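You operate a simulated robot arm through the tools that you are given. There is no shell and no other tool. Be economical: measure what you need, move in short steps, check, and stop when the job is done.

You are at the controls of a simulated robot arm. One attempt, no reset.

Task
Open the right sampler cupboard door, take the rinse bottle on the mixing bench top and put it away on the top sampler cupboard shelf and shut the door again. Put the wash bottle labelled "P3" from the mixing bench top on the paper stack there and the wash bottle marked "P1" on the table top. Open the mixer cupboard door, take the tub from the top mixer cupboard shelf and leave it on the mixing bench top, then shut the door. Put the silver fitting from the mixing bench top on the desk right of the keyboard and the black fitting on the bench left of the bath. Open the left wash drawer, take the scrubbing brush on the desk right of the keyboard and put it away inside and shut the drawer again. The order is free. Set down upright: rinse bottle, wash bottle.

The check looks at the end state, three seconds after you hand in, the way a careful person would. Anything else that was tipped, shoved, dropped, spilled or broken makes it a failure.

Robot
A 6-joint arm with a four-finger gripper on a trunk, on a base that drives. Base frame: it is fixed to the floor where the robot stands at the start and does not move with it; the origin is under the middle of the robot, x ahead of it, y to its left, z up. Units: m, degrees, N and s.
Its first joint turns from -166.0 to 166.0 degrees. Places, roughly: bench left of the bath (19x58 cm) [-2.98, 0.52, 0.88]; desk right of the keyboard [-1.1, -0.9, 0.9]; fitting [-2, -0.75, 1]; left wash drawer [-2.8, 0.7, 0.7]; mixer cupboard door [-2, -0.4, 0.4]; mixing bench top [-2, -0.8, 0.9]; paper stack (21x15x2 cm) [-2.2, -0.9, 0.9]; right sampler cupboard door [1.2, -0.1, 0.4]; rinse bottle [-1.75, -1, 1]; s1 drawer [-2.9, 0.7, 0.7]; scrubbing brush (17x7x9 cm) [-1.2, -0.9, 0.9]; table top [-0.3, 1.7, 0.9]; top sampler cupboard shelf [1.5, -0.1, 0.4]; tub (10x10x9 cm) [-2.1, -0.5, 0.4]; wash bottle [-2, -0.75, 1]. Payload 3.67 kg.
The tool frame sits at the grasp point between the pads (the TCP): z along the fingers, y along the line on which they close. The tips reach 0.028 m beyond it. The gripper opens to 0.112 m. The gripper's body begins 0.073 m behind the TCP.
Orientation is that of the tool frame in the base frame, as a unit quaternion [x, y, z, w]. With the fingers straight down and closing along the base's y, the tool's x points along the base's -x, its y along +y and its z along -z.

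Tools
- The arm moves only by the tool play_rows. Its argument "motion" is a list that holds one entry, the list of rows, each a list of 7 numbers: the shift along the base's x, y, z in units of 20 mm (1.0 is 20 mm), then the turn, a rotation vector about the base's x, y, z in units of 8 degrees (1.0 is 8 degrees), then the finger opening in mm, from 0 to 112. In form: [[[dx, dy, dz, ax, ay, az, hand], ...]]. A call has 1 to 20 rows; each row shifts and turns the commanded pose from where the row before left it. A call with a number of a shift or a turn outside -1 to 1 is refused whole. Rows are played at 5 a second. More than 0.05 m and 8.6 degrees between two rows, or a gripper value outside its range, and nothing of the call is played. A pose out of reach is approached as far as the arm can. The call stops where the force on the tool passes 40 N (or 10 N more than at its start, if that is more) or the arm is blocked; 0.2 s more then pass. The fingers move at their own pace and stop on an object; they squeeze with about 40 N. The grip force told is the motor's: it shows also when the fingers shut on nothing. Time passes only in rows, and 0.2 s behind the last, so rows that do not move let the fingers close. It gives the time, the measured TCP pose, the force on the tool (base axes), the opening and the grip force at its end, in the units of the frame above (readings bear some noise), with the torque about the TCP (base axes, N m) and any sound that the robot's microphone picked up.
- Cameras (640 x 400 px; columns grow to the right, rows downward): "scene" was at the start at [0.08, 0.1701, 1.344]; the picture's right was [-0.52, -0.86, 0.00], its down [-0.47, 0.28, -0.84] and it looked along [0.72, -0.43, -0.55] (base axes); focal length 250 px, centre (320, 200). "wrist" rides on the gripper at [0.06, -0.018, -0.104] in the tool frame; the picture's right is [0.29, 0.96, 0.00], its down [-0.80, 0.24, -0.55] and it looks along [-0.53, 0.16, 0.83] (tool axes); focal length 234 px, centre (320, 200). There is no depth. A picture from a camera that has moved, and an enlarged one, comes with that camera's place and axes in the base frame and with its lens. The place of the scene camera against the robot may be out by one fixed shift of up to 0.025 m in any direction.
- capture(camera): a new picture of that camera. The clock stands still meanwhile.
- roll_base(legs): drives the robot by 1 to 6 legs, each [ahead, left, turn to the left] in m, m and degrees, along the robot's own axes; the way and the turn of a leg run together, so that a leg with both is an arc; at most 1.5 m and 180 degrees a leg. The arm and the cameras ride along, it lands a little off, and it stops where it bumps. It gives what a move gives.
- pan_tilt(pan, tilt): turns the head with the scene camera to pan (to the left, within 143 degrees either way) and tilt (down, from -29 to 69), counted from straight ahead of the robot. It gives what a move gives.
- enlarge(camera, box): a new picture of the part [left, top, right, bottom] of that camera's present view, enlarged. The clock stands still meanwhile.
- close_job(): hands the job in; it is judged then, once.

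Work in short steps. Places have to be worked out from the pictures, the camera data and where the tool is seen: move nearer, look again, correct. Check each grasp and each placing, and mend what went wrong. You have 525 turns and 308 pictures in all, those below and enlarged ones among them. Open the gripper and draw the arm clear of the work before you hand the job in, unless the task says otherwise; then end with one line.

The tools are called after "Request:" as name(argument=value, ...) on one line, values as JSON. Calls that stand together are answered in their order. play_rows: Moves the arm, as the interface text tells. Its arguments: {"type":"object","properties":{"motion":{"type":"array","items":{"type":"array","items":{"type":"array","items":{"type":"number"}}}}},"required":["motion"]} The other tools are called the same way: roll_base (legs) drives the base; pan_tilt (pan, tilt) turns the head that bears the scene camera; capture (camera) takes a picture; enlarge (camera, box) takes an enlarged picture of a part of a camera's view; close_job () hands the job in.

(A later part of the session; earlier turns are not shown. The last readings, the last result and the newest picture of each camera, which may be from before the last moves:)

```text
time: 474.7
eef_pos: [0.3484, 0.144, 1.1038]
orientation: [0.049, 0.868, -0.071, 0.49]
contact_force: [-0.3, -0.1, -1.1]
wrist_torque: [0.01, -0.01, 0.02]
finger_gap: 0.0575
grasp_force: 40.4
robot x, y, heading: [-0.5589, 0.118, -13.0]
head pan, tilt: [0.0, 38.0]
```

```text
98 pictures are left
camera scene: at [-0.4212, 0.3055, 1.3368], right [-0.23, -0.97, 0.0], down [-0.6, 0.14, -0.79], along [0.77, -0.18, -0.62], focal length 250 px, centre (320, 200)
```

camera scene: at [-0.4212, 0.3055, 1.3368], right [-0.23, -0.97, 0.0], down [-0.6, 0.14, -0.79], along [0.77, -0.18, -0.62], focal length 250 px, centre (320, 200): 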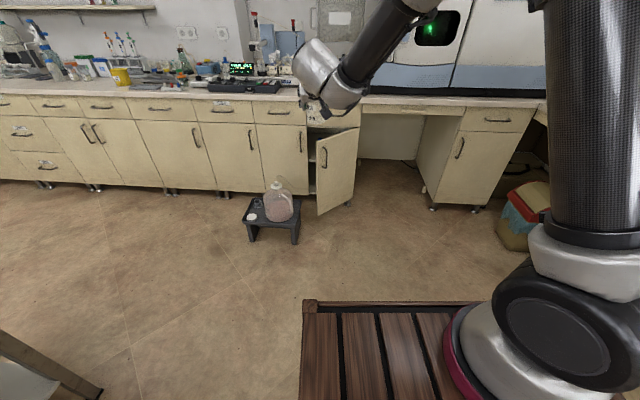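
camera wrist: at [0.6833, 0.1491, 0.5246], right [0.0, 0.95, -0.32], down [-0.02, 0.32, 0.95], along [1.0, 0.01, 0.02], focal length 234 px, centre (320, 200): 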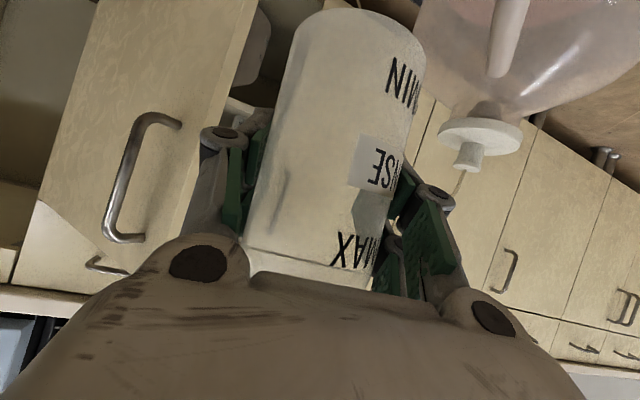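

Turn to the table to set the bottle down temporarily.

Request:
roll_base(legs=[[0, 0, 84], [0.25, -0.15, 0]])

Request:
capture(camera="scene")

Request:
capture(camera="wrist")

```text
time: 480.2
eef_pos: [-0.2446, 1.2037, 1.1035]
orientation: [-0.538, 0.683, 0.271, 0.414]
contact_force: [0.0, 0.8, -0.4]
wrist_torque: [0.01, -0.01, -0.02]
finger_gap: 0.0575
grasp_force: 40.0
robot x, y, heading: [-0.3344, 0.3016, 69.8]
head pan, tilt: [0.0, 38.0]
```

```text
97 pictures are left
camera scene: at [-0.5113, 0.4777, 1.3368], right [0.94, -0.34, 0.0], down [-0.21, -0.58, -0.79], along [0.27, 0.74, -0.62], focal length 250 px, centre (320, 200)
```

scene: 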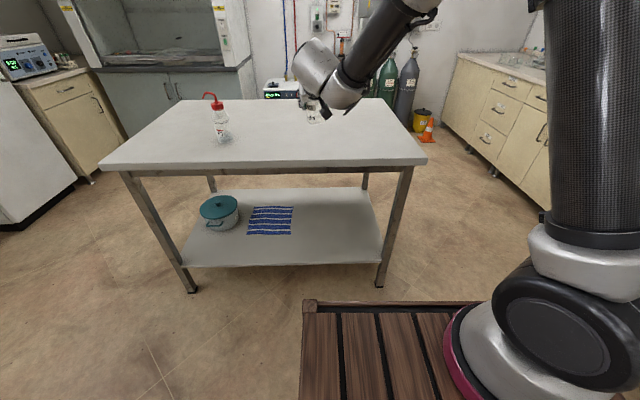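

```text
96 pictures are left
camera wrist: at [-0.2599, 1.0836, 1.1048], right [-0.94, 0.12, -0.32], down [-0.32, 0.02, 0.95], along [0.12, 0.99, 0.02], focal length 234 px, centre (320, 200)
```

wrist: 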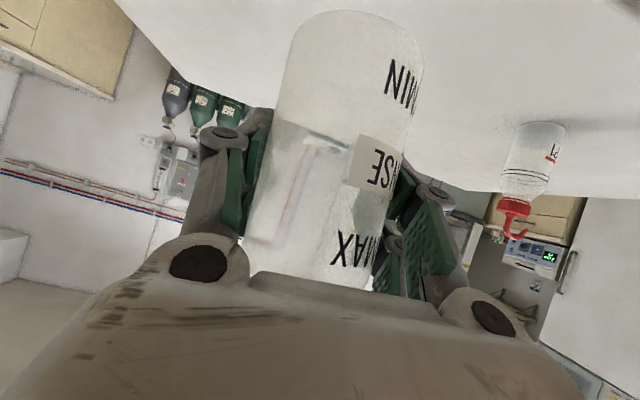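

Drive 0.17 m ahead, then lower onto the table.

Request:
roll_base(legs=[[0.17, 0, 1.2]])

Request:
play_rows(motion=[[[0, 0, -1, 0, 0, 0, 30], [0, 0, -1, 0, 0, 0, 30], [0, 0, -1, 0, 0, 0, 30], [0, 0, -1, 0, 0, 0, 30], [0, 0, -1, 0, 0, 0, 30]]])

Request:
enlarge(camera="scene", box=[200, 60, 400, 200])

```text
time: 481.7
eef_pos: [-0.2052, 1.3663, 1.1034]
orientation: [-0.545, 0.677, 0.276, 0.411]
contact_force: [0.3, -0.9, -0.4]
wrist_torque: [-0.01, 0.05, 0.01]
finger_gap: 0.0572
grasp_force: 39.9
robot x, y, heading: [-0.2727, 0.4634, 71.0]
head pan, tilt: [0.0, 38.0]
```

```text
time: 482.9
eef_pos: [-0.2059, 1.3658, 1.0023]
orientation: [-0.545, 0.676, 0.276, 0.411]
contact_force: [-0.7, 0.4, -0.9]
wrist_torque: [0.02, 0.02, 0.02]
finger_gap: 0.057
grasp_force: 40.3
robot x, y, heading: [-0.2754, 0.4636, 71.0]
head pan, tilt: [0.0, 38.0]
```

```text
2.86 times, centred on (300, 130) of scene
camera zoom: at [-0.4581, 0.6345, 1.3368], right [0.95, -0.32, 0.0], down [-0.2, -0.58, -0.79], along [0.26, 0.75, -0.62], focal length 714 px, centre (377, 400)
```

zoom: 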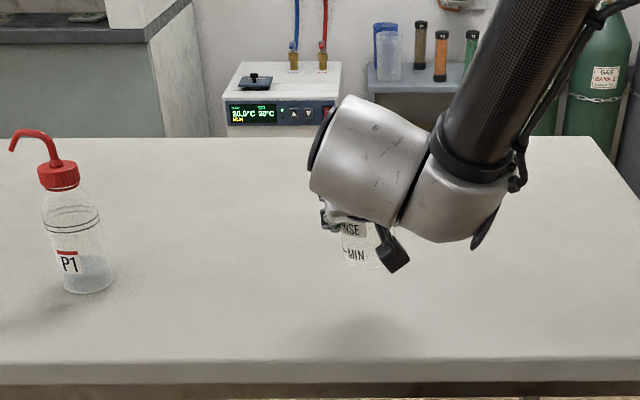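

Request:
play_rows(motion=[[[0, 0, -0.8, 0, 0, 0, 30], [0, 0, -0.4, 0, 0, 0, 30], [0, 0, -0.25, 0, 0, 0, 30], [0, 0, -0.25, 0, 0, 0, 30], [0, 0, -0.25, 0, 0, 0, 30]]])

```text
time: 484.1
eef_pos: [-0.2072, 1.3676, 0.9647]
orientation: [-0.545, 0.677, 0.276, 0.411]
contact_force: [-0.7, 0.1, -0.1]
wrist_torque: [0.0, -0.04, 0.0]
finger_gap: 0.0574
grasp_force: 40.1
robot x, y, heading: [-0.2725, 0.4616, 71.3]
head pan, tilt: [0.0, 38.0]
```

Request:
play_rows(motion=[[[0, 0, -0.25, 0, 0, 0, 30], [0, 0, -0.25, 0, 0, 0, 30], [0, 0, -0.2, 0, 0, 0, 30]]])

```text
time: 484.9
eef_pos: [-0.2062, 1.3667, 0.9498]
orientation: [-0.545, 0.677, 0.276, 0.411]
contact_force: [0.7, 0.2, -1.0]
wrist_torque: [0.0, 0.0, -0.01]
finger_gap: 0.0572
grasp_force: 40.8
robot x, y, heading: [-0.2753, 0.4618, 71.1]
head pan, tilt: [0.0, 38.0]
```

Request:
play_rows(motion=[[[0, 0, -0.2, 0, 0, 0, 30], [0, 0, -0.2, 0, 0, 0, 30], [0, 0, -0.2, 0, 0, 0, 30], [0, 0, -0.2, 0, 0, 0, 30]]])

Request:
enlarge(camera="scene", box=[200, 60, 400, 200])

```text
time: 485.9
eef_pos: [-0.2055, 1.3675, 0.9375]
orientation: [-0.542, 0.676, 0.278, 0.414]
contact_force: [5.6, 4.3, 32.3]
wrist_torque: [-0.24, 0.35, -0.18]
finger_gap: 0.059
grasp_force: 39.7
robot x, y, heading: [-0.2744, 0.462, 71.0]
head pan, tilt: [0.0, 38.0]
```

```text
2.86 times, centred on (300, 130) of scene
camera zoom: at [-0.4579, 0.6336, 1.337], right [0.95, -0.32, 0.0], down [-0.2, -0.58, -0.79], along [0.26, 0.75, -0.62], focal length 714 px, centre (377, 400)
```

zoom: 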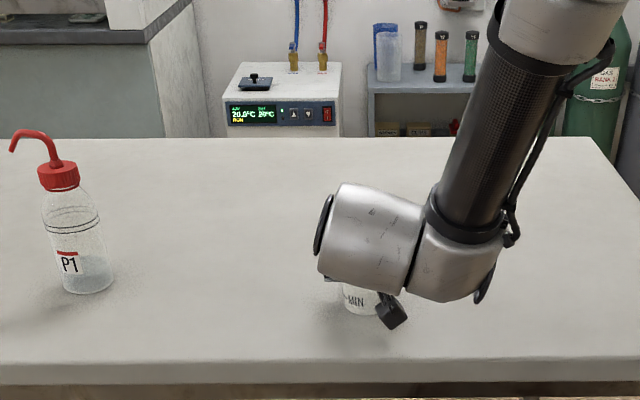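

Contact. Open fully and back straight off.

Request:
play_rows(motion=[[[0, 0, 0.15, 0, 0, 0, 70], [0, 0, 0, 0, 0, 0, 100], [0, 0, 0, 0, 0, 0, 100], [-0.16, -0.47, 0.05, 0, 0, 0, 100], [-0.16, -0.47, 0.1, 0, 0, 0, 100]]])

Request:
roll_base(legs=[[-0.25, 0, 0]])

Request:
capture(camera="wrist")

Request:
capture(camera="scene")

```text
time: 487.1
eef_pos: [-0.2129, 1.3467, 0.9406]
orientation: [-0.545, 0.677, 0.276, 0.411]
contact_force: [-0.4, -1.2, 0.4]
wrist_torque: [0.0, -0.04, 0.02]
finger_gap: 0.1001
grasp_force: 0.0
robot x, y, heading: [-0.2732, 0.462, 70.8]
head pan, tilt: [0.0, 38.0]
```

```text
time: 488.9
eef_pos: [-0.2955, 1.1096, 0.9393]
orientation: [-0.546, 0.676, 0.277, 0.41]
contact_force: [0.0, -0.7, 0.8]
wrist_torque: [0.0, -0.01, 0.0]
finger_gap: 0.0998
grasp_force: 0.0
robot x, y, heading: [-0.3539, 0.2246, 71.4]
head pan, tilt: [0.0, 38.0]
```

```text
93 pictures are left
camera wrist: at [-0.3098, 0.9878, 0.9417], right [-0.94, 0.09, -0.32], down [-0.32, 0.01, 0.95], along [0.09, 1.0, 0.02], focal length 234 px, centre (320, 200)
```

wrist: 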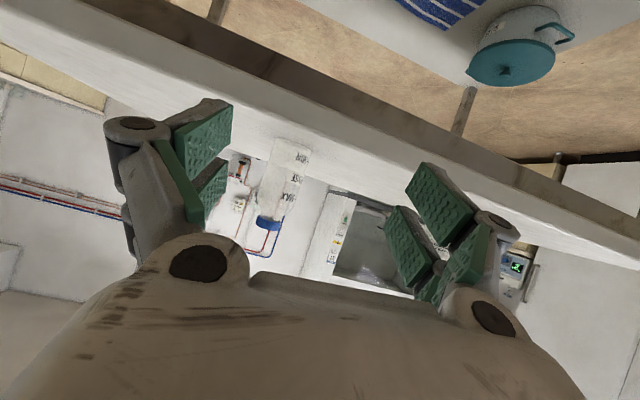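

```text
92 pictures are left
camera scene: at [-0.5401, 0.395, 1.3368], right [0.95, -0.32, 0.0], down [-0.2, -0.58, -0.79], along [0.25, 0.75, -0.62], focal length 250 px, centre (320, 200)
```

scene: 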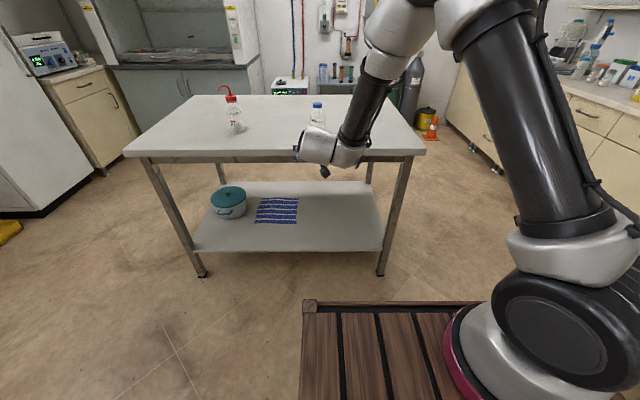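

Rinse bottle stands on the table. Now I straighten the tool and go back to open the sampler door wider.

Request:
play_rows(motion=[[[-0.245, -0.71, 1, 0, 0, 0, 50], [-0.245, -0.71, 1, -0.9455, 0.3256, 0, 0], [-0.245, -0.71, 1, -0.9455, 0.3256, 0, 0], [-0.245, -0.71, 0.5, -0.9455, 0.3256, 0, 0], [-0.245, -0.71, 0.5, -0.9455, 0.3256, 0, 0], [-0.245, -0.71, 0.5, -0.9455, 0.3256, 0, 0], [-0.245, -0.71, 0.5, -0.9455, 0.3256, 0, 0], [-0.245, -0.71, 0.5, -0.9455, 0.3256, 0, 0], [-0.245, -0.71, 0.5, -0.5, 0.17, 0, 0], [-0.245, -0.71, 0, 0, 0, 0, 0]]])

Request:
roll_base(legs=[[0, 0, -90.4]])

Request:
capture(camera="scene")

```text
time: 491.1
eef_pos: [-0.346, 0.9659, 1.06]
orientation: [-0.621, 0.783, 0.006, -0.014]
contact_force: [-0.7, 0.8, -0.9]
wrist_torque: [-0.03, -0.02, 0.01]
finger_gap: 0.0001
grasp_force: 35.5
robot x, y, heading: [-0.3538, 0.2218, 71.0]
head pan, tilt: [0.0, 38.0]
```

```text
time: 495.4
eef_pos: [0.389, 0.2087, 1.0603]
orientation: [0.118, 0.993, 0.014, -0.004]
contact_force: [-0.3, -0.1, 0.5]
wrist_torque: [-0.02, 0.02, 0.0]
finger_gap: 0.0001
grasp_force: 35.8
robot x, y, heading: [-0.3572, 0.2235, -19.2]
head pan, tilt: [0.0, 38.0]
```

```text
91 pictures are left
camera scene: at [-0.1996, 0.3931, 1.3368], right [-0.33, -0.94, 0.0], down [-0.58, 0.2, -0.79], along [0.74, -0.26, -0.62], focal length 250 px, centre (320, 200)
```

scene: 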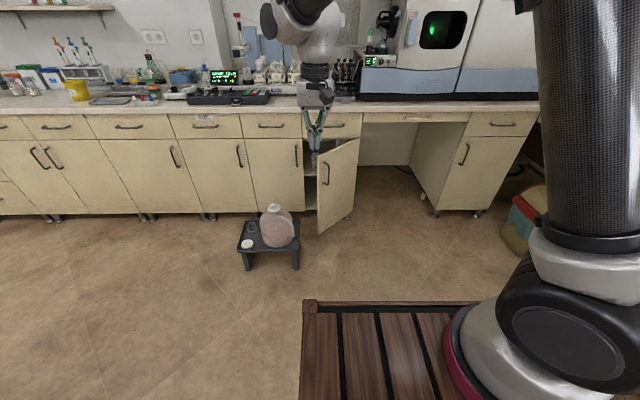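

Drive nearer and view the door from above with the wrist camera.

Request:
roll_base(legs=[[0.45, -0.07, 0]])

Request:
play_rows(motion=[[[0.9, -0.3, -0.8, 0, 0, 0, 0], [0.9, -0.3, -0.8, 0, 0, 0, 0], [0.9, -0.3, -0.8, 0, 0, 0, 0], [0.9, -0.3, -0.8, 0, 0, 0, 0], [0.9, -0.3, -0.8, 0, 0, 0, 0]]])

Request:
capture(camera="wrist")

```text
time: 498.1
eef_pos: [0.7913, -0.012, 1.0606]
orientation: [0.121, 0.993, 0.014, -0.004]
contact_force: [-0.2, 0.0, 0.7]
wrist_torque: [-0.01, 0.05, 0.0]
finger_gap: 0.0
grasp_force: 35.6
robot x, y, heading: [0.0537, 0.0065, -19.4]
head pan, tilt: [0.0, 38.0]
```

```text
time: 499.3
eef_pos: [0.883, -0.0417, 0.9807]
orientation: [0.12, 0.993, 0.014, -0.004]
contact_force: [0.5, 0.7, 0.4]
wrist_torque: [-0.04, -0.06, 0.0]
finger_gap: 0.0
grasp_force: 35.6
robot x, y, heading: [0.0483, 0.0087, -19.4]
head pan, tilt: [0.0, 38.0]
```

```text
90 pictures are left
camera wrist: at [0.8204, -0.048, 1.0836], right [-0.05, 1.0, 0.03], down [0.83, 0.03, 0.55], along [0.55, 0.05, -0.83], focal length 234 px, centre (320, 200)
```

wrist: 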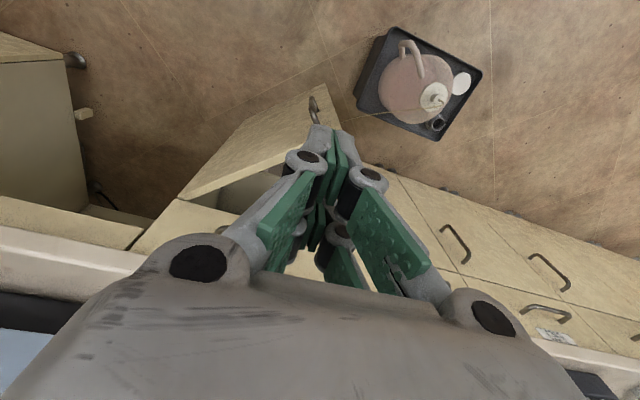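

Door hinge (p 1.115, q 0.078), angle ≈45°. I place the fingers behind its inner face and lower.

Request:
play_rows(motion=[[[0.98, 0.06, 0, 0, 0, 0, 0], [0.98, 0.06, 0, 0, 0, 0, 0], [0.98, 0.06, 0, 0, 0, 0, 0], [0.98, 0.06, 0, 0, 0, 0, 0], [0.98, 0.06, 0, 0, 0, 0, 0], [0.98, 0.06, 0, 0, 0, 0, 0], [0.95, 0.06, 0, 0, 0, 0, 0], [0, 0, -1, 0, 0, 0, 0], [0, 0, -1, 0, 0, 0, 0], [0, 0, -1, 0, 0, 0, 0], [0, 0, -1, 0, 0, 0, 0], [0, 0, -1, 0, 0, 0, 0], [0, 0, -1, 0, 0, 0, 0], [0, 0, -1, 0, 0, 0, 0], [0, 0, -1, 0, 0, 0, 0], [0, 0, -1, 0, 0, 0, 0], [0, 0, -1, 0, 0, 0, 0]]])

Request:
capture(camera="wrist")

```text
time: 502.9
eef_pos: [1.0193, -0.0332, 0.7813]
orientation: [0.121, 0.993, 0.014, -0.004]
contact_force: [-0.6, -0.7, 1.5]
wrist_torque: [-0.02, 0.0, 0.04]
finger_gap: 0.0
grasp_force: 35.6
robot x, y, heading: [0.0518, 0.0063, -19.6]
head pan, tilt: [0.0, 38.0]
```

```text
89 pictures are left
camera wrist: at [0.9569, -0.0396, 0.8832], right [-0.05, 1.0, 0.03], down [0.83, 0.03, 0.55], along [0.55, 0.05, -0.83], focal length 234 px, centre (320, 200)
```

wrist: 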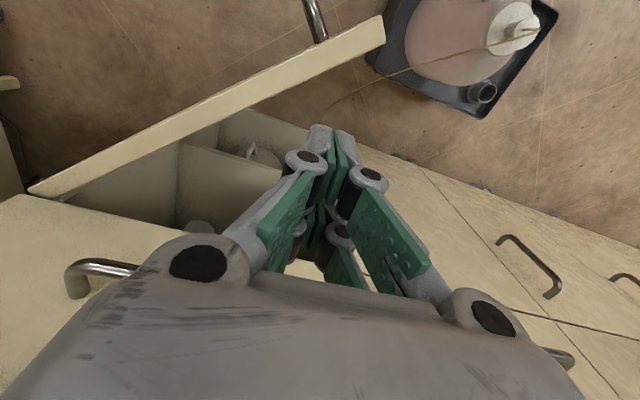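

Lower to 0.64, then push the door open along its arc.

Request:
play_rows(motion=[[[0, 0, -1, 0, 0, 0, 0], [0, 0, -1, 0, 0, 0, 0], [0, 0, -1, 0, 0, 0, 0], [0, 0, -1, 0, 0, 0, 0], [0, 0, -1, 0, 0, 0, 0], [0, 0, -1, 0, 0, 0, 0], [0, 0, -1, 0, 0, 0, 0], [-0.69, -0.245, 0, 0, 0, 0, 0], [-0.69, -0.245, 0, 0, 0, 0, 0], [-0.69, -0.245, 0, 0, 0, 0, 0], [-0.69, -0.245, 0, 0, 0, 0, 0], [-0.63, -0.4, 0, 0, 0, 0, 0], [-0.63, -0.4, 0, 0, 0, 0, 0], [-0.63, -0.4, 0, 0, 0, 0, 0], [-0.63, -0.4, 0, 0, 0, 0, 0], [-0.52, -0.53, 0, 0, 0, 0, 0], [-0.52, -0.53, 0, 0, 0, 0, 0], [-0.52, -0.53, 0, 0, 0, 0, 0], [-0.52, -0.53, 0, 0, 0, 0, 0]]])

Request:
capture(camera="scene")

```text
time: 506.9
eef_pos: [0.8714, -0.1269, 0.6405]
orientation: [0.12, 0.993, 0.014, -0.004]
contact_force: [-0.1, -0.6, 0.2]
wrist_torque: [0.0, 0.0, 0.0]
finger_gap: 0.0
grasp_force: 35.4
robot x, y, heading: [0.0495, 0.0097, -19.5]
head pan, tilt: [0.0, 38.0]
```

```text
88 pictures are left
camera scene: at [0.2062, 0.1753, 1.3368], right [-0.33, -0.94, 0.0], down [-0.58, 0.21, -0.79], along [0.74, -0.26, -0.62], focal length 250 px, centre (320, 200)
```

scene: 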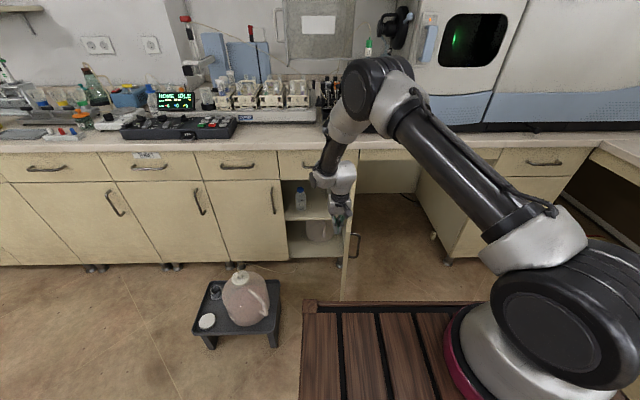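

Door opens well. Continue to ~110°.

Request:
play_rows(motion=[[[-0.39, -0.63, 0, 0, 0, 0, 0], [-0.39, -0.63, 0, 0, 0, 0, 0], [-0.39, -0.63, 0, 0, 0, 0, 0], [-0.39, -0.63, 0, 0, 0, 0, 0], [-0.23, -0.7, 0, 0, 0, 0, 0], [-0.23, -0.7, 0, 0, 0, 0, 0], [-0.23, -0.7, 0, 0, 0, 0, 0], [-0.23, -0.7, 0, 0, 0, 0, 0], [-0.05, -0.7, 0, 0, 0, 0, 0], [-0.05, -0.7, 0, 0, 0, 0, 0], [0.05, -0.7, 0, 0, 0, 0, 0], [0.1, -0.7, 0, 0, 0, 0, 0], [0.1, -0.7, 0, 0, 0, 0, 0]]])

Request:
capture(camera="scene")

```text
time: 508.7
eef_pos: [0.8251, -0.2262, 0.64]
orientation: [0.116, 0.993, 0.015, -0.004]
contact_force: [0.4, 8.1, 0.4]
wrist_torque: [-0.38, 0.02, 0.1]
finger_gap: 0.0
grasp_force: 35.9
robot x, y, heading: [0.0481, 0.0039, -19.2]
head pan, tilt: [0.0, 38.0]
stopped in row 9: the force on the tool passed its limit at 57 N (the readings are from after the stop); the commanded pose is now the measured one
```

```text
87 pictures are left
camera scene: at [0.2061, 0.176, 1.3368], right [-0.33, -0.94, 0.0], down [-0.58, 0.2, -0.79], along [0.74, -0.26, -0.62], focal length 250 px, centre (320, 200)
```

scene: 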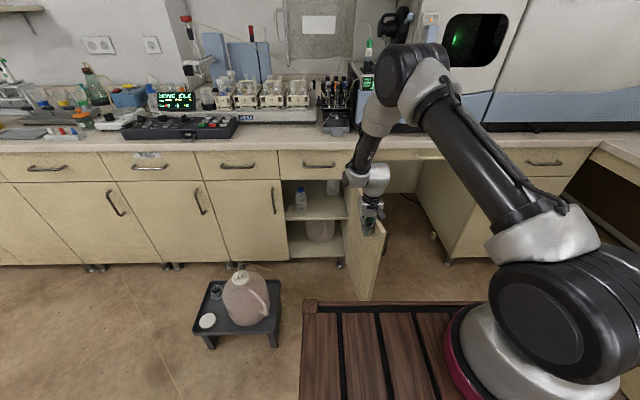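

Door is at its stop (~103°). Raise the arm and go back for the bottle.

Request:
play_rows(motion=[[[0, 0.5, 1, 0, 0, 0, 0], [0, 0.5, 1, 0, 0, 0, 0], [0, 0, 1, 0, 0, 0, 0], [0, 0, 1, 0, 0, 0, 0], [0, 0, 1, 0, 0, 0, 0], [0, 0, 1, 0, 0, 0, 0], [0, 0, 1, 0, 0, 0, 0], [0, 0, 1, 0, 0, 0, 0], [0, 0, 1, 0, 0, 0, 0], [0, 0, 1, 0, 0, 0, 0], [0, 0, 1, 0, 0, 0, 0], [0, 0, 1, 0, 0, 0, 0], [0, 0, 1, 0, 0, 0, 0], [0, 0, 1, 0, 0, 0, 0], [0, 0, 1, 0, 0, 0, 50], [0, 0, 1, 0, 0, 0, 90], [0, 0, 1, 0, 0, 0, 90], [0, 0, 1, 0, 0, 0, 90]]])

Request:
roll_base(legs=[[-0.5, -0.15, 0], [0, 0, 90]])

```text
time: 512.5
eef_pos: [0.8246, -0.2092, 1.0003]
orientation: [0.117, 0.993, 0.016, -0.004]
contact_force: [0.4, 0.6, 0.1]
wrist_torque: [0.01, 0.02, 0.02]
finger_gap: 0.0898
grasp_force: 0.1
robot x, y, heading: [0.0508, 0.0059, -19.3]
head pan, tilt: [0.0, 38.0]
```

```text
time: 519.4
eef_pos: [-0.2669, 0.8046, 1.0001]
orientation: [-0.624, 0.781, 0.009, -0.014]
contact_force: [-0.5, 0.0, -0.3]
wrist_torque: [0.0, -0.03, 0.01]
finger_gap: 0.0899
grasp_force: 0.1
robot x, y, heading: [-0.4731, 0.0275, 71.3]
head pan, tilt: [0.0, 38.0]
```

Now pitch the tool forward toward the table.

Request:
play_rows(motion=[[[0.3, 0.9, 0, 0, 0, 0, 90], [0.3, 0.9, 0, 0, 0, 0, 90], [0.3, 0.9, 0, 0.9455, -0.3256, 0, 90], [0.3, 0.9, 0, 0.9455, -0.3256, 0, 90], [0.2, 0.6, 0, 0.9455, -0.3256, 0, 90], [0.2, 0.6, 0, 0.9455, -0.3256, 0, 90], [0.2, 0.6, 0, 0.9455, -0.3256, 0, 90], [0, 0, -0.3, 0.9455, -0.3256, 0, 90], [0, 0, -0.3, 0.9455, -0.3256, 0, 90], [0, 0, -0.3, 0.4, -0.14, 0, 90]]])

Request:
capture(camera="wrist")

```text
time: 521.6
eef_pos: [-0.2154, 0.9271, 1.0093]
orientation: [-0.563, 0.721, 0.204, 0.348]
contact_force: [0.4, -0.2, -0.5]
wrist_torque: [-0.01, -0.01, -0.03]
finger_gap: 0.0898
grasp_force: 0.0
out of reach, approached as far as the arm can: row 7, 8, 9
robot x, y, heading: [-0.4718, 0.0314, 71.3]
head pan, tilt: [0.0, 38.0]
```

```text
86 pictures are left
camera wrist: at [-0.2341, 0.8102, 1.0363], right [-0.95, 0.08, -0.3], down [-0.28, 0.22, 0.93], along [0.14, 0.97, -0.19], focal length 234 px, centre (320, 200)
```

wrist: 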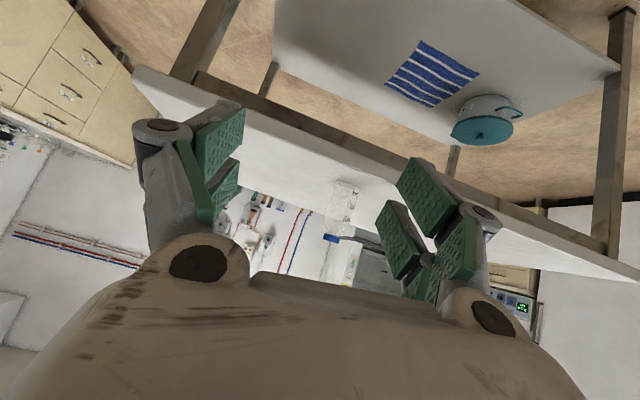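

Request:
play_rows(motion=[[[0.3, 0.9, -0.7, 0, 0, 0, 90], [0.3, 0.9, -0.7, 0, 0, 0, 90], [0, 0, -0.7, 0.9455, -0.3256, 0, 90], [0, 0, -0.7, 0.5, -0.17, 0, 90]]])

Request:
roll_base(legs=[[0, 0.14, 0]])

Request:
capture(camera="wrist")

```text
time: 522.6
eef_pos: [-0.2029, 0.9629, 0.9544]
orientation: [-0.533, 0.683, 0.257, 0.428]
contact_force: [0.1, 0.3, 0.5]
wrist_torque: [-0.03, 0.03, -0.01]
finger_gap: 0.09
grasp_force: 0.1
robot x, y, heading: [-0.4741, 0.0273, 71.4]
head pan, tilt: [0.0, 38.0]
```

```text
time: 524.0
eef_pos: [-0.3371, 1.0078, 0.9539]
orientation: [-0.533, 0.683, 0.257, 0.428]
contact_force: [-0.7, 0.2, 1.3]
wrist_torque: [0.01, 0.0, -0.03]
finger_gap: 0.0898
grasp_force: 0.1
robot x, y, heading: [-0.6093, 0.0743, 71.4]
head pan, tilt: [0.0, 38.0]
```

```text
85 pictures are left
camera wrist: at [-0.3582, 0.8894, 0.9555], right [-0.93, 0.14, -0.35], down [-0.35, 0.03, 0.94], along [0.14, 0.99, 0.02], focal length 234 px, centre (320, 200)
```

wrist: 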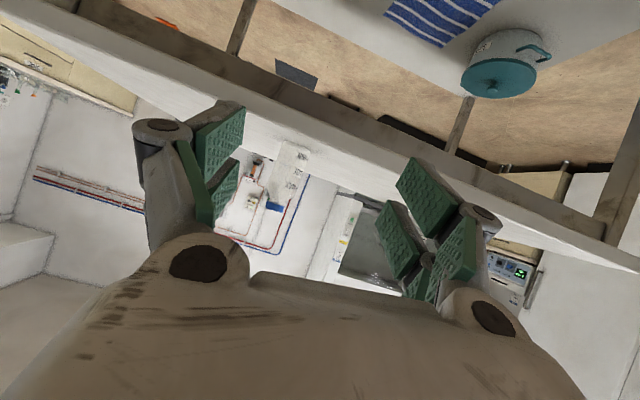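

Level the roll, then drive ahead toward the bottle.

Request:
play_rows(motion=[[[0.3, -0.1, -0.4, 0.25, 0.72, 0, 84], [0, 0, -0.4, 0, 0, 0, 84]]])

Request:
roll_base(legs=[[0.27, 0, 0]])

Request:
capture(camera="wrist")

```text
time: 524.6
eef_pos: [-0.3444, 1.0124, 0.9457]
orientation: [-0.519, 0.695, 0.268, 0.418]
contact_force: [0.5, 0.5, 0.6]
wrist_torque: [0.01, -0.03, 0.02]
finger_gap: 0.0842
grasp_force: 0.1
out of reach, approached as far as the arm can: row 1
robot x, y, heading: [-0.609, 0.0743, 71.1]
head pan, tilt: [0.0, 38.0]
```

```text
time: 526.5
eef_pos: [-0.2602, 1.2676, 0.9454]
orientation: [-0.521, 0.695, 0.269, 0.417]
contact_force: [0.6, -0.5, -1.1]
wrist_torque: [0.0, -0.01, -0.01]
finger_gap: 0.0839
grasp_force: 0.0
robot x, y, heading: [-0.5219, 0.3313, 71.4]
head pan, tilt: [0.0, 38.0]
```

```text
84 pictures are left
camera wrist: at [-0.2807, 1.1486, 0.9458], right [-0.94, 0.16, -0.31], down [-0.31, 0.02, 0.95], along [0.16, 0.99, 0.03], focal length 234 px, centre (320, 200)
```

wrist: 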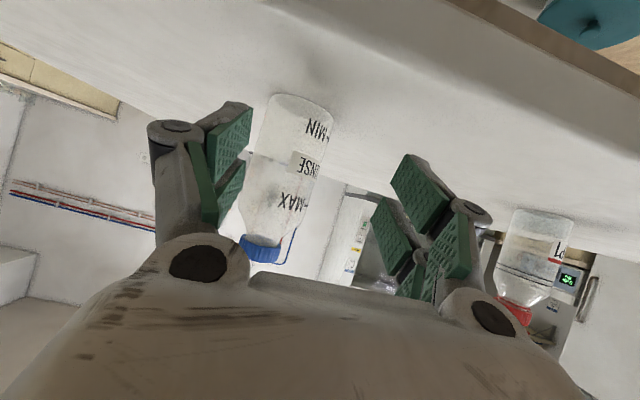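

Bottle is slightly left of centre; shift right 1.7 cm, then advance.

Request:
roll_base(legs=[[0.05, -0.018, 0]])

Request:
capture(camera="wrist")

```text
time: 527.4
eef_pos: [-0.2263, 1.3101, 0.9447]
orientation: [-0.521, 0.694, 0.269, 0.417]
contact_force: [-0.3, -0.8, 0.1]
wrist_torque: [0.02, 0.02, -0.01]
finger_gap: 0.0839
grasp_force: 0.1
robot x, y, heading: [-0.4869, 0.3741, 71.3]
head pan, tilt: [0.0, 38.0]
```

```text
83 pictures are left
camera wrist: at [-0.2477, 1.1905, 0.9458], right [-0.94, 0.16, -0.31], down [-0.31, 0.02, 0.95], along [0.16, 0.99, 0.03], focal length 234 px, centre (320, 200)
```

wrist: 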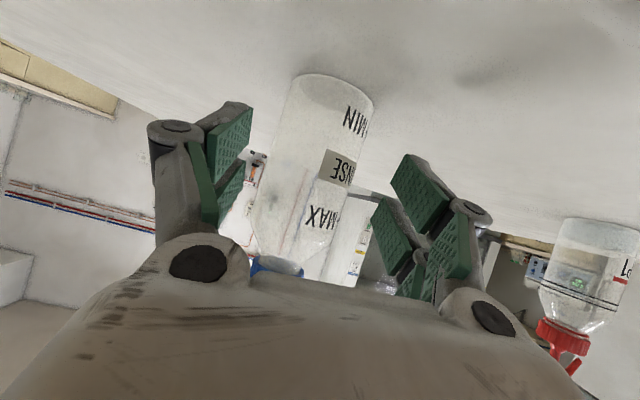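

Centred. Advance 6 cm and grip.

Request:
play_rows(motion=[[[0.245, 0.71, 0, 0, 0, 0, 84], [0.245, 0.71, 0, 0, 0, 0, 84], [0.245, 0.71, 0, 0, 0, 0, 84], [0.245, 0.71, 0, 0, 0, 0, 84]]])

Request:
play_rows(motion=[[[0, 0, 0, 0, 0, 0, 50], [0, 0, 0, 0, 0, 0, 30], [0, 0, 0, 0, 0, 0, 30]]])

Request:
capture(camera="wrist")

```text
time: 528.4
eef_pos: [-0.207, 1.3665, 0.945]
orientation: [-0.521, 0.695, 0.269, 0.417]
contact_force: [0.0, -0.1, 1.0]
wrist_torque: [-0.01, -0.02, 0.0]
finger_gap: 0.0839
grasp_force: 0.2
robot x, y, heading: [-0.4911, 0.3732, 71.5]
head pan, tilt: [0.0, 38.0]
```

```text
time: 529.2
eef_pos: [-0.2071, 1.3673, 0.9453]
orientation: [-0.52, 0.694, 0.27, 0.418]
contact_force: [-1.3, -0.4, 2.7]
wrist_torque: [0.01, 0.14, -0.01]
finger_gap: 0.0568
grasp_force: 40.0
robot x, y, heading: [-0.4853, 0.3698, 71.2]
head pan, tilt: [0.0, 38.0]
```

```text
82 pictures are left
camera wrist: at [-0.2279, 1.2473, 0.9462], right [-0.94, 0.16, -0.31], down [-0.31, 0.02, 0.95], along [0.16, 0.99, 0.03], focal length 234 px, centre (320, 200)
```

wrist: 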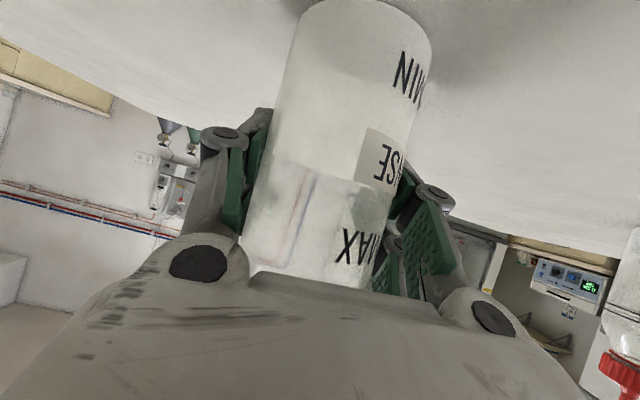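

Gripped. Lift and retract, back away, and turn to the sampler cupboard.

Request:
play_rows(motion=[[[0, 0, 0.6, 0, 0, 0, 30], [0, 0, 1, 0, 0, 0, 30], [-0.2, -0.6, 1, 0, 0, 0, 30], [-0.2, -0.6, 1, 0, 0, 0, 30], [-0.2, -0.6, 1, 0, 0, 0, 30], [-0.2, -0.6, 1, 0, 0, 0, 30]]])

Request:
roll_base(legs=[[-0.35, 0, 0], [0, 0, -90.4]])

Request:
play_rows(motion=[[[0.3, 0.9, 0, 0, 0, 0, 30], [0.3, 0.9, 0, 0, 0, 0, 30], [0.3, 0.9, 0, 0, 0, 0, 30], [0.3, 0.9, 0, 0, 0, 0, 30], [0.3, 0.9, 0, 0, 0, 0, 30], [0.3, 0.9, 0, 0, 0, 0, 30]]])

Request:
capture(camera="scene")

```text
time: 530.6
eef_pos: [-0.2231, 1.319, 1.0564]
orientation: [-0.521, 0.695, 0.269, 0.417]
contact_force: [0.4, 1.2, -1.0]
wrist_torque: [0.02, 0.0, 0.0]
finger_gap: 0.0572
grasp_force: 40.4
robot x, y, heading: [-0.4878, 0.373, 71.7]
head pan, tilt: [0.0, 38.0]
```

```text
time: 536.7
eef_pos: [0.3449, -0.2349, 1.0568]
orientation: [0.128, 0.858, -0.108, 0.485]
contact_force: [0.6, 0.1, -0.4]
wrist_torque: [-0.02, -0.02, -0.01]
finger_gap: 0.0568
grasp_force: 39.6
robot x, y, heading: [-0.5949, 0.0441, -19.4]
head pan, tilt: [0.0, 38.0]
```

```text
time: 538.1
eef_pos: [0.381, -0.1274, 1.0557]
orientation: [0.129, 0.859, -0.108, 0.484]
contact_force: [-0.4, -1.0, -1.0]
wrist_torque: [0.02, 0.03, 0.02]
finger_gap: 0.0569
grasp_force: 40.0
robot x, y, heading: [-0.5991, 0.0417, -19.1]
head pan, tilt: [0.0, 38.0]
```

```text
81 pictures are left
camera scene: at [-0.4447, 0.2107, 1.3368], right [-0.33, -0.94, 0.0], down [-0.58, 0.2, -0.79], along [0.74, -0.26, -0.62], focal length 250 px, centre (320, 200)
```

scene: 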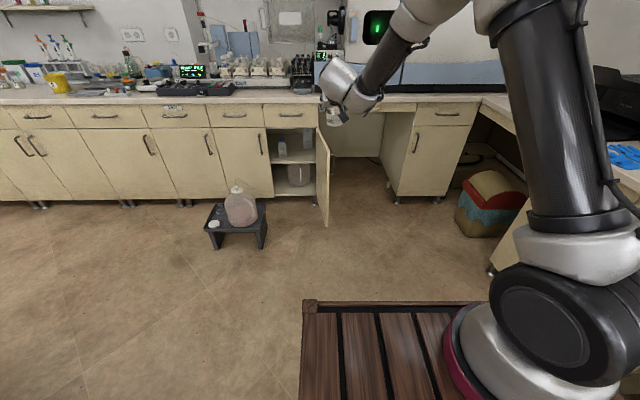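

Shift the arm a bit more left, drive closer and lower the bottle in front of the opening.

Request:
play_rows(motion=[[[0.3, 0.9, 0, 0, 0, 0, 30], [0.3, 0.9, 0, 0, 0, 0, 30]]])

Request:
roll_base(legs=[[0.2, 0.2, 0]])

Request:
play_rows(motion=[[[0.15, -0.05, -1, 0, 0, 0, 30], [0.15, -0.05, -1, 0, 0, 0, 30], [0.15, -0.05, -1, 0, 0, 0, 30], [0.15, -0.05, -1, 0, 0, 0, 30], [0.15, -0.05, -1, 0, 0, 0, 30], [0.15, -0.05, -1, 0, 0, 0, 30], [0.15, -0.05, -1, 0, 0, 0, 30], [0.15, -0.05, -1, 0, 0, 0, 30], [0.15, -0.05, -1, 0, 0, 0, 30], [0.15, -0.05, -1, 0, 0, 0, 30], [0.15, -0.05, -1, 0, 0, 0, 30], [0.15, -0.05, -1, 0, 0, 0, 30], [0.15, -0.05, -1, 0, 0, 0, 30], [0.15, -0.05, -1, 0, 0, 0, 30], [0.15, -0.05, -1, 0, 0, 0, 30], [0.15, -0.05, -1, 0, 0, 0, 30], [0.15, -0.05, -1, 0, 0, 0, 30], [0.15, -0.05, -1, 0, 0, 0, 30], [0.15, -0.05, -1, 0, 0, 0, 30], [0.15, -0.05, -1, 0, 0, 0, 30]]])

Request:
play_rows(motion=[[[0.15, -0.05, -1, 0, 0, 0, 30], [0.15, -0.05, -1, 0, 0, 0, 30], [0.15, -0.05, -1, 0, 0, 0, 30], [0.15, -0.05, -1, 0, 0, 0, 30], [0.15, -0.05, -1, 0, 0, 0, 30], [0.15, -0.05, -1, 0, 0, 0, 30]]])

Request:
capture(camera="wrist")

Request:
capture(camera="scene")

```text
time: 538.7
eef_pos: [0.3925, -0.0904, 1.0568]
orientation: [0.129, 0.859, -0.108, 0.485]
contact_force: [0.1, -1.3, -0.5]
wrist_torque: [-0.01, -0.05, 0.03]
finger_gap: 0.057
grasp_force: 40.0
robot x, y, heading: [-0.6001, 0.0417, -19.3]
head pan, tilt: [0.0, 38.0]
```

```text
time: 540.7
eef_pos: [0.6474, 0.0332, 1.0574]
orientation: [0.129, 0.859, -0.108, 0.485]
contact_force: [-0.1, -0.8, -0.6]
wrist_torque: [0.0, 0.0, 0.03]
finger_gap: 0.0568
grasp_force: 40.6
robot x, y, heading: [-0.3442, 0.1658, -19.1]
head pan, tilt: [0.0, 38.0]
```

```text
time: 544.9
eef_pos: [0.7079, 0.0121, 0.6558]
orientation: [0.128, 0.859, -0.107, 0.485]
contact_force: [0.0, 0.3, -0.2]
wrist_torque: [0.0, 0.04, 0.02]
finger_gap: 0.0568
grasp_force: 40.0
robot x, y, heading: [-0.3475, 0.1648, -19.2]
head pan, tilt: [0.0, 38.0]
```

```text
time: 546.3
eef_pos: [0.7266, 0.0064, 0.5376]
orientation: [0.128, 0.858, -0.108, 0.486]
contact_force: [0.3, -0.4, 0.5]
wrist_torque: [-0.02, 0.01, -0.03]
finger_gap: 0.0567
grasp_force: 39.8
robot x, y, heading: [-0.3424, 0.1656, -19.3]
head pan, tilt: [0.0, 38.0]
```

```text
80 pictures are left
camera wrist: at [0.6057, 0.0288, 0.5383], right [0.17, 0.94, -0.31], down [0.03, 0.31, 0.95], along [0.99, -0.17, 0.03], focal length 234 px, centre (320, 200)
```

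wrist: 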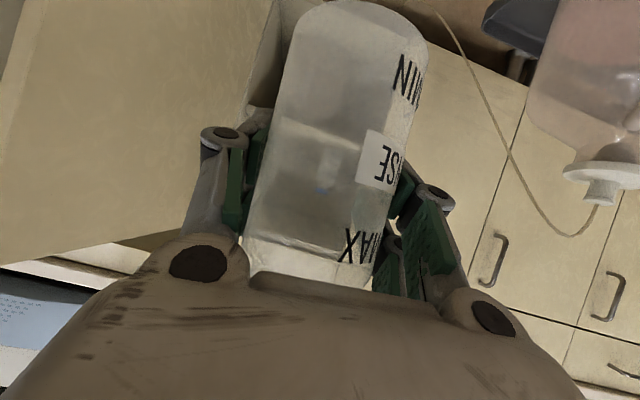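

```text
79 pictures are left
camera scene: at [-0.1903, 0.3349, 1.3368], right [-0.33, -0.94, 0.0], down [-0.58, 0.2, -0.79], along [0.74, -0.26, -0.62], focal length 250 px, centre (320, 200)
```

scene: 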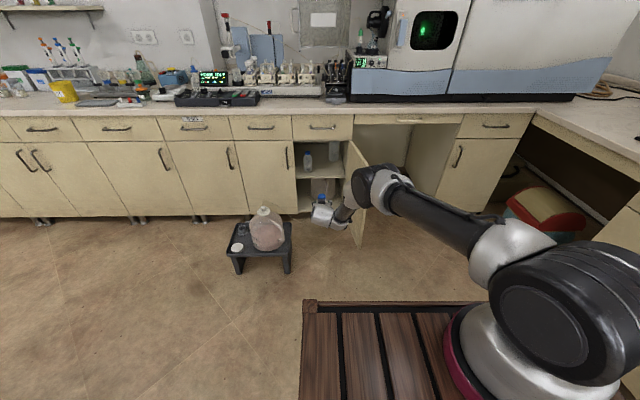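

With the arm reaching left, its wrist joint would pass over the door. I back up, move the base left and the arm right, so the forearm is straight behind the bottle.

Request:
roll_base(legs=[[-0.2, 0, 0]])

Request:
play_rows(motion=[[[-0.326, -0.945, 0, 0, 0, 0, 30], [-0.326, -0.945, 0, 0, 0, 0, 30], [-0.326, -0.945, 0, 0, 0, 0, 30], [-0.326, -0.945, 0, 0, 0, 0, 30], [-0.326, -0.945, 0, 0, 0, 0, 30], [-0.326, -0.945, 0, 0, 0, 0, 30], [-0.326, -0.945, 0, 0, 0, 0, 30], [-0.326, -0.945, 0, 0, 0, 0, 30]]])

Request:
roll_base(legs=[[0, 0.16, 0]])

Request:
capture(camera="scene")

```text
time: 547.9
eef_pos: [0.5349, 0.0732, 0.5377]
orientation: [0.128, 0.859, -0.107, 0.484]
contact_force: [-0.8, 0.5, -0.9]
wrist_torque: [-0.01, -0.01, 0.0]
finger_gap: 0.0567
grasp_force: 40.2
robot x, y, heading: [-0.5372, 0.2317, -19.3]
head pan, tilt: [0.0, 38.0]
```

```text
time: 549.7
eef_pos: [0.4958, -0.0608, 0.5366]
orientation: [0.134, 0.858, -0.116, 0.482]
contact_force: [0.2, -0.1, -0.6]
wrist_torque: [-0.05, 0.01, 0.0]
finger_gap: 0.0568
grasp_force: 40.0
out of reach, approached as far as the arm can: row 7, 8
robot x, y, heading: [-0.5352, 0.2312, -19.4]
head pan, tilt: [0.0, 38.0]
```

```text
time: 551.1
eef_pos: [0.5483, 0.091, 0.5364]
orientation: [0.133, 0.858, -0.115, 0.482]
contact_force: [-0.3, -0.1, -0.3]
wrist_torque: [-0.02, 0.01, -0.01]
finger_gap: 0.0569
grasp_force: 40.2
robot x, y, heading: [-0.4843, 0.3855, -19.5]
head pan, tilt: [0.0, 38.0]
```

```text
78 pictures are left
camera scene: at [-0.3282, 0.5537, 1.3368], right [-0.33, -0.94, 0.0], down [-0.58, 0.2, -0.79], along [0.74, -0.26, -0.62], focal length 250 px, centre (320, 200)
```

scene: 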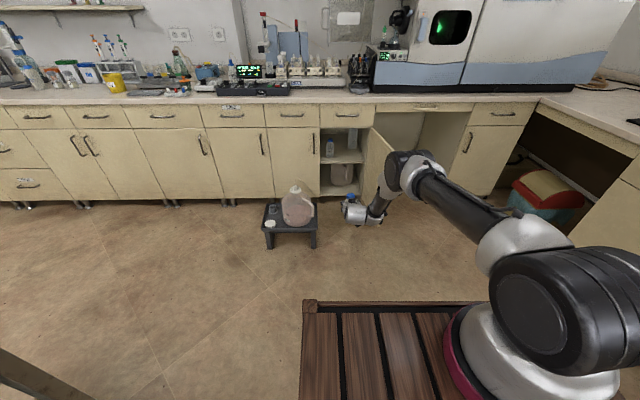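

Forearm is straight now. Drive ahead 0.38 m and check.

Request:
roll_base(legs=[[0.38, -0.02, 0.4]])

Request:
capture(camera="wrist")

Request:
capture(camera="scene")

```text
time: 553.5
eef_pos: [0.8981, -0.0424, 0.5366]
orientation: [0.13, 0.859, -0.114, 0.482]
contact_force: [0.1, 0.8, 0.2]
wrist_torque: [-0.01, -0.02, 0.0]
finger_gap: 0.0566
grasp_force: 40.3
robot x, y, heading: [-0.1328, 0.2439, -18.9]
head pan, tilt: [0.0, 38.0]
```

```text
77 pictures are left
camera wrist: at [0.7781, -0.0192, 0.5368], right [0.17, 0.93, -0.31], down [0.04, 0.31, 0.95], along [0.98, -0.18, 0.02], focal length 234 px, centre (320, 200)
```

wrist: 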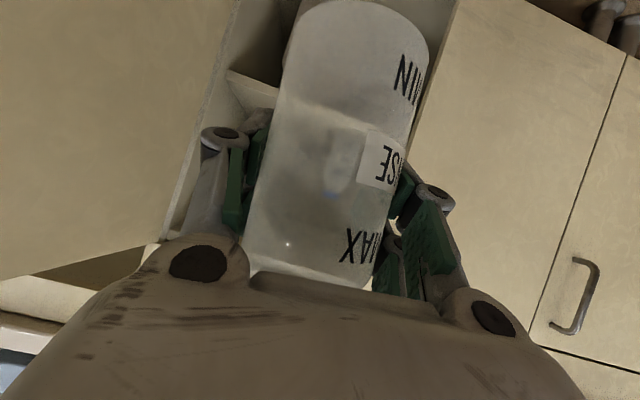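

```text
76 pictures are left
camera scene: at [0.0178, 0.4138, 1.3368], right [-0.32, -0.95, 0.0], down [-0.58, 0.2, -0.79], along [0.75, -0.25, -0.62], focal length 250 px, centre (320, 200)
```

scene: 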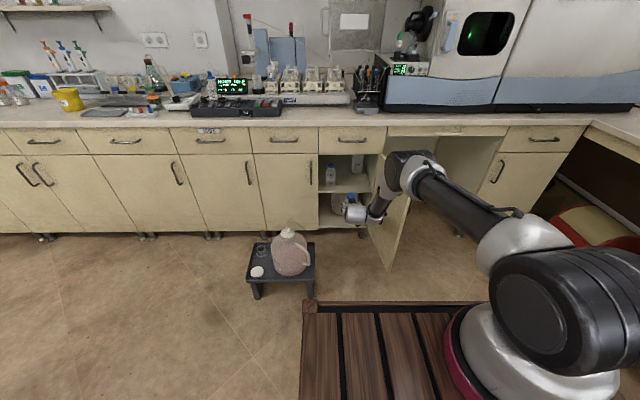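

Good alignment. Drive another 0.2 m.

Request:
roll_base(legs=[[0.2, -0.005, 0]])

Request:
capture(camera="wrist")

Request:
capture(camera="scene")

```text
time: 555.1
eef_pos: [1.0845, -0.1167, 0.5358]
orientation: [0.131, 0.858, -0.114, 0.483]
contact_force: [0.0, -0.6, -0.7]
wrist_torque: [0.0, -0.01, 0.02]
finger_gap: 0.057
grasp_force: 39.5
robot x, y, heading: [0.0549, 0.1737, -19.0]
head pan, tilt: [0.0, 38.0]
```

```text
75 pictures are left
camera wrist: at [0.9646, -0.0919, 0.5368], right [0.18, 0.93, -0.31], down [0.04, 0.31, 0.95], along [0.98, -0.18, 0.02], focal length 234 px, centre (320, 200)
```

wrist: 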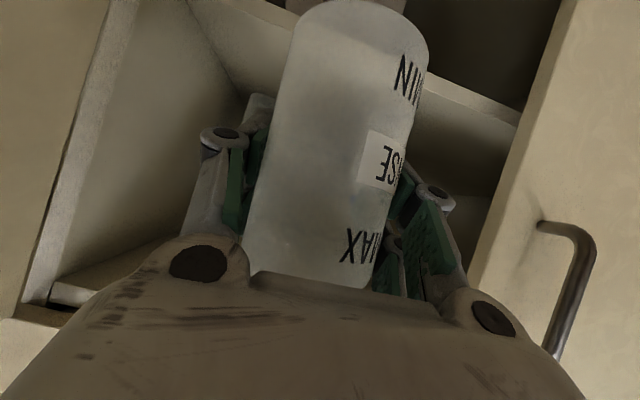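

```text
74 pictures are left
camera scene: at [0.2059, 0.3436, 1.3368], right [-0.33, -0.95, 0.0], down [-0.58, 0.2, -0.79], along [0.74, -0.26, -0.62], focal length 250 px, centre (320, 200)
```

scene: 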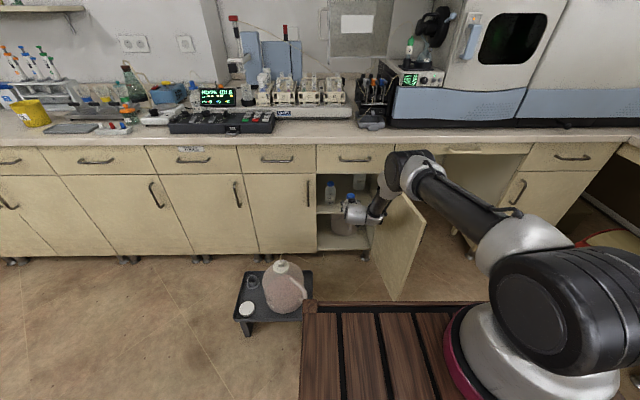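

Bottle is entering the opening. Another 6 cm by base and 5 cm by arm.

Request:
roll_base(legs=[[0.06, 0, 0]])

Request:
play_rows(motion=[[[0.6, -0.2, 0, 0, 0, 0, 30], [0.6, -0.2, 0, 0, 0, 0, 30], [0.6, -0.2, 0, 0, 0, 0, 30], [0.6, -0.2, 0, 0, 0, 0, 30]]])

Request:
capture(camera="wrist")

Request:
enlarge(camera="scene", box=[270, 120, 450, 260])

```text
time: 556.1
eef_pos: [1.141, -0.1353, 0.5356]
orientation: [0.131, 0.859, -0.114, 0.482]
contact_force: [-0.3, -0.4, -1.3]
wrist_torque: [-0.04, -0.02, 0.0]
finger_gap: 0.0567
grasp_force: 39.9
robot x, y, heading: [0.1086, 0.1553, -19.0]
head pan, tilt: [0.0, 38.0]
```

```text
time: 557.1
eef_pos: [1.1891, -0.1517, 0.5354]
orientation: [0.132, 0.858, -0.115, 0.482]
contact_force: [-0.3, -0.3, -1.1]
wrist_torque: [0.0, -0.02, 0.0]
finger_gap: 0.0565
grasp_force: 39.3
robot x, y, heading: [0.1053, 0.1506, -19.1]
head pan, tilt: [0.0, 38.0]
```

```text
73 pictures are left
camera wrist: at [1.0692, -0.128, 0.5366], right [0.18, 0.93, -0.31], down [0.04, 0.31, 0.95], along [0.98, -0.18, 0.02], focal length 234 px, centre (320, 200)
```

wrist: 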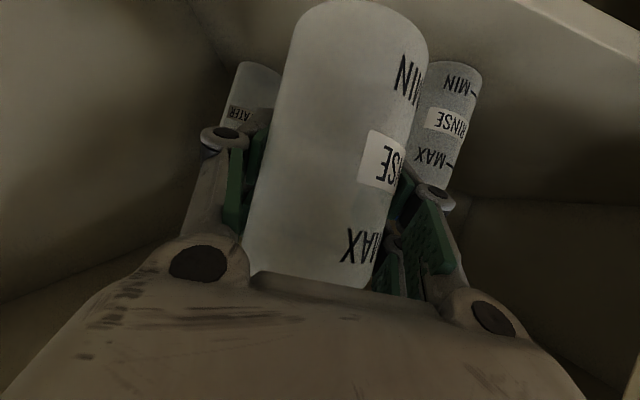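

```text
2.86 times, centred on (360, 190) of scene
camera zoom: at [0.2631, 0.3238, 1.3368], right [-0.33, -0.94, 0.0], down [-0.58, 0.2, -0.79], along [0.74, -0.26, -0.62], focal length 714 px, centre (206, 229)
```

zoom: 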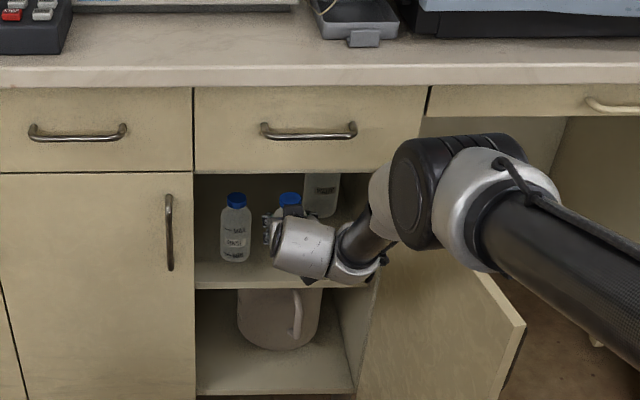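

The neighbouring RINSE bottle is close on the left, so I shift everything 3 cm right by base.

Request:
roll_base(legs=[[0, -0.032, 0]])

Request:
capture(camera="wrist")

Request:
enlarge(camera="scene", box=[270, 120, 450, 260])

```text
time: 557.9
eef_pos: [1.1786, -0.1834, 0.5355]
orientation: [0.132, 0.859, -0.115, 0.481]
contact_force: [0.4, -0.4, -0.8]
wrist_torque: [0.01, 0.02, 0.0]
finger_gap: 0.0566
grasp_force: 40.1
robot x, y, heading: [0.1003, 0.12, -18.9]
head pan, tilt: [0.0, 38.0]
```

```text
71 pictures are left
camera wrist: at [1.0587, -0.1585, 0.5368], right [0.18, 0.93, -0.31], down [0.04, 0.31, 0.95], along [0.98, -0.18, 0.02], focal length 234 px, centre (320, 200)
```

wrist: 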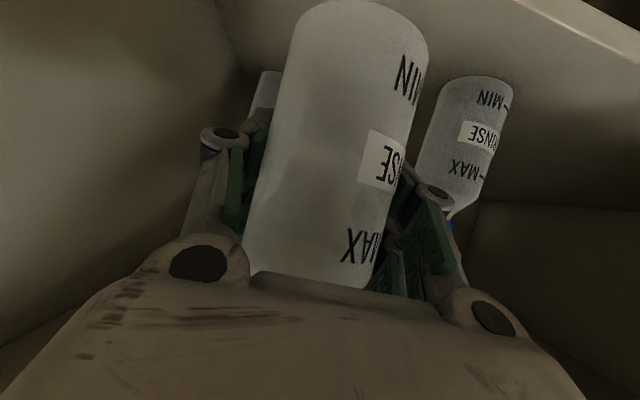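

```text
2.86 times, centred on (360, 190) of scene
camera zoom: at [0.2526, 0.2934, 1.3368], right [-0.33, -0.94, 0.0], down [-0.58, 0.2, -0.79], along [0.74, -0.26, -0.62], focal length 714 px, centre (206, 229)
```

zoom: 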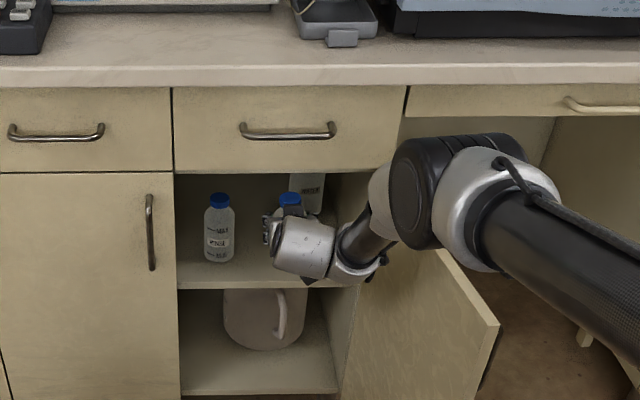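

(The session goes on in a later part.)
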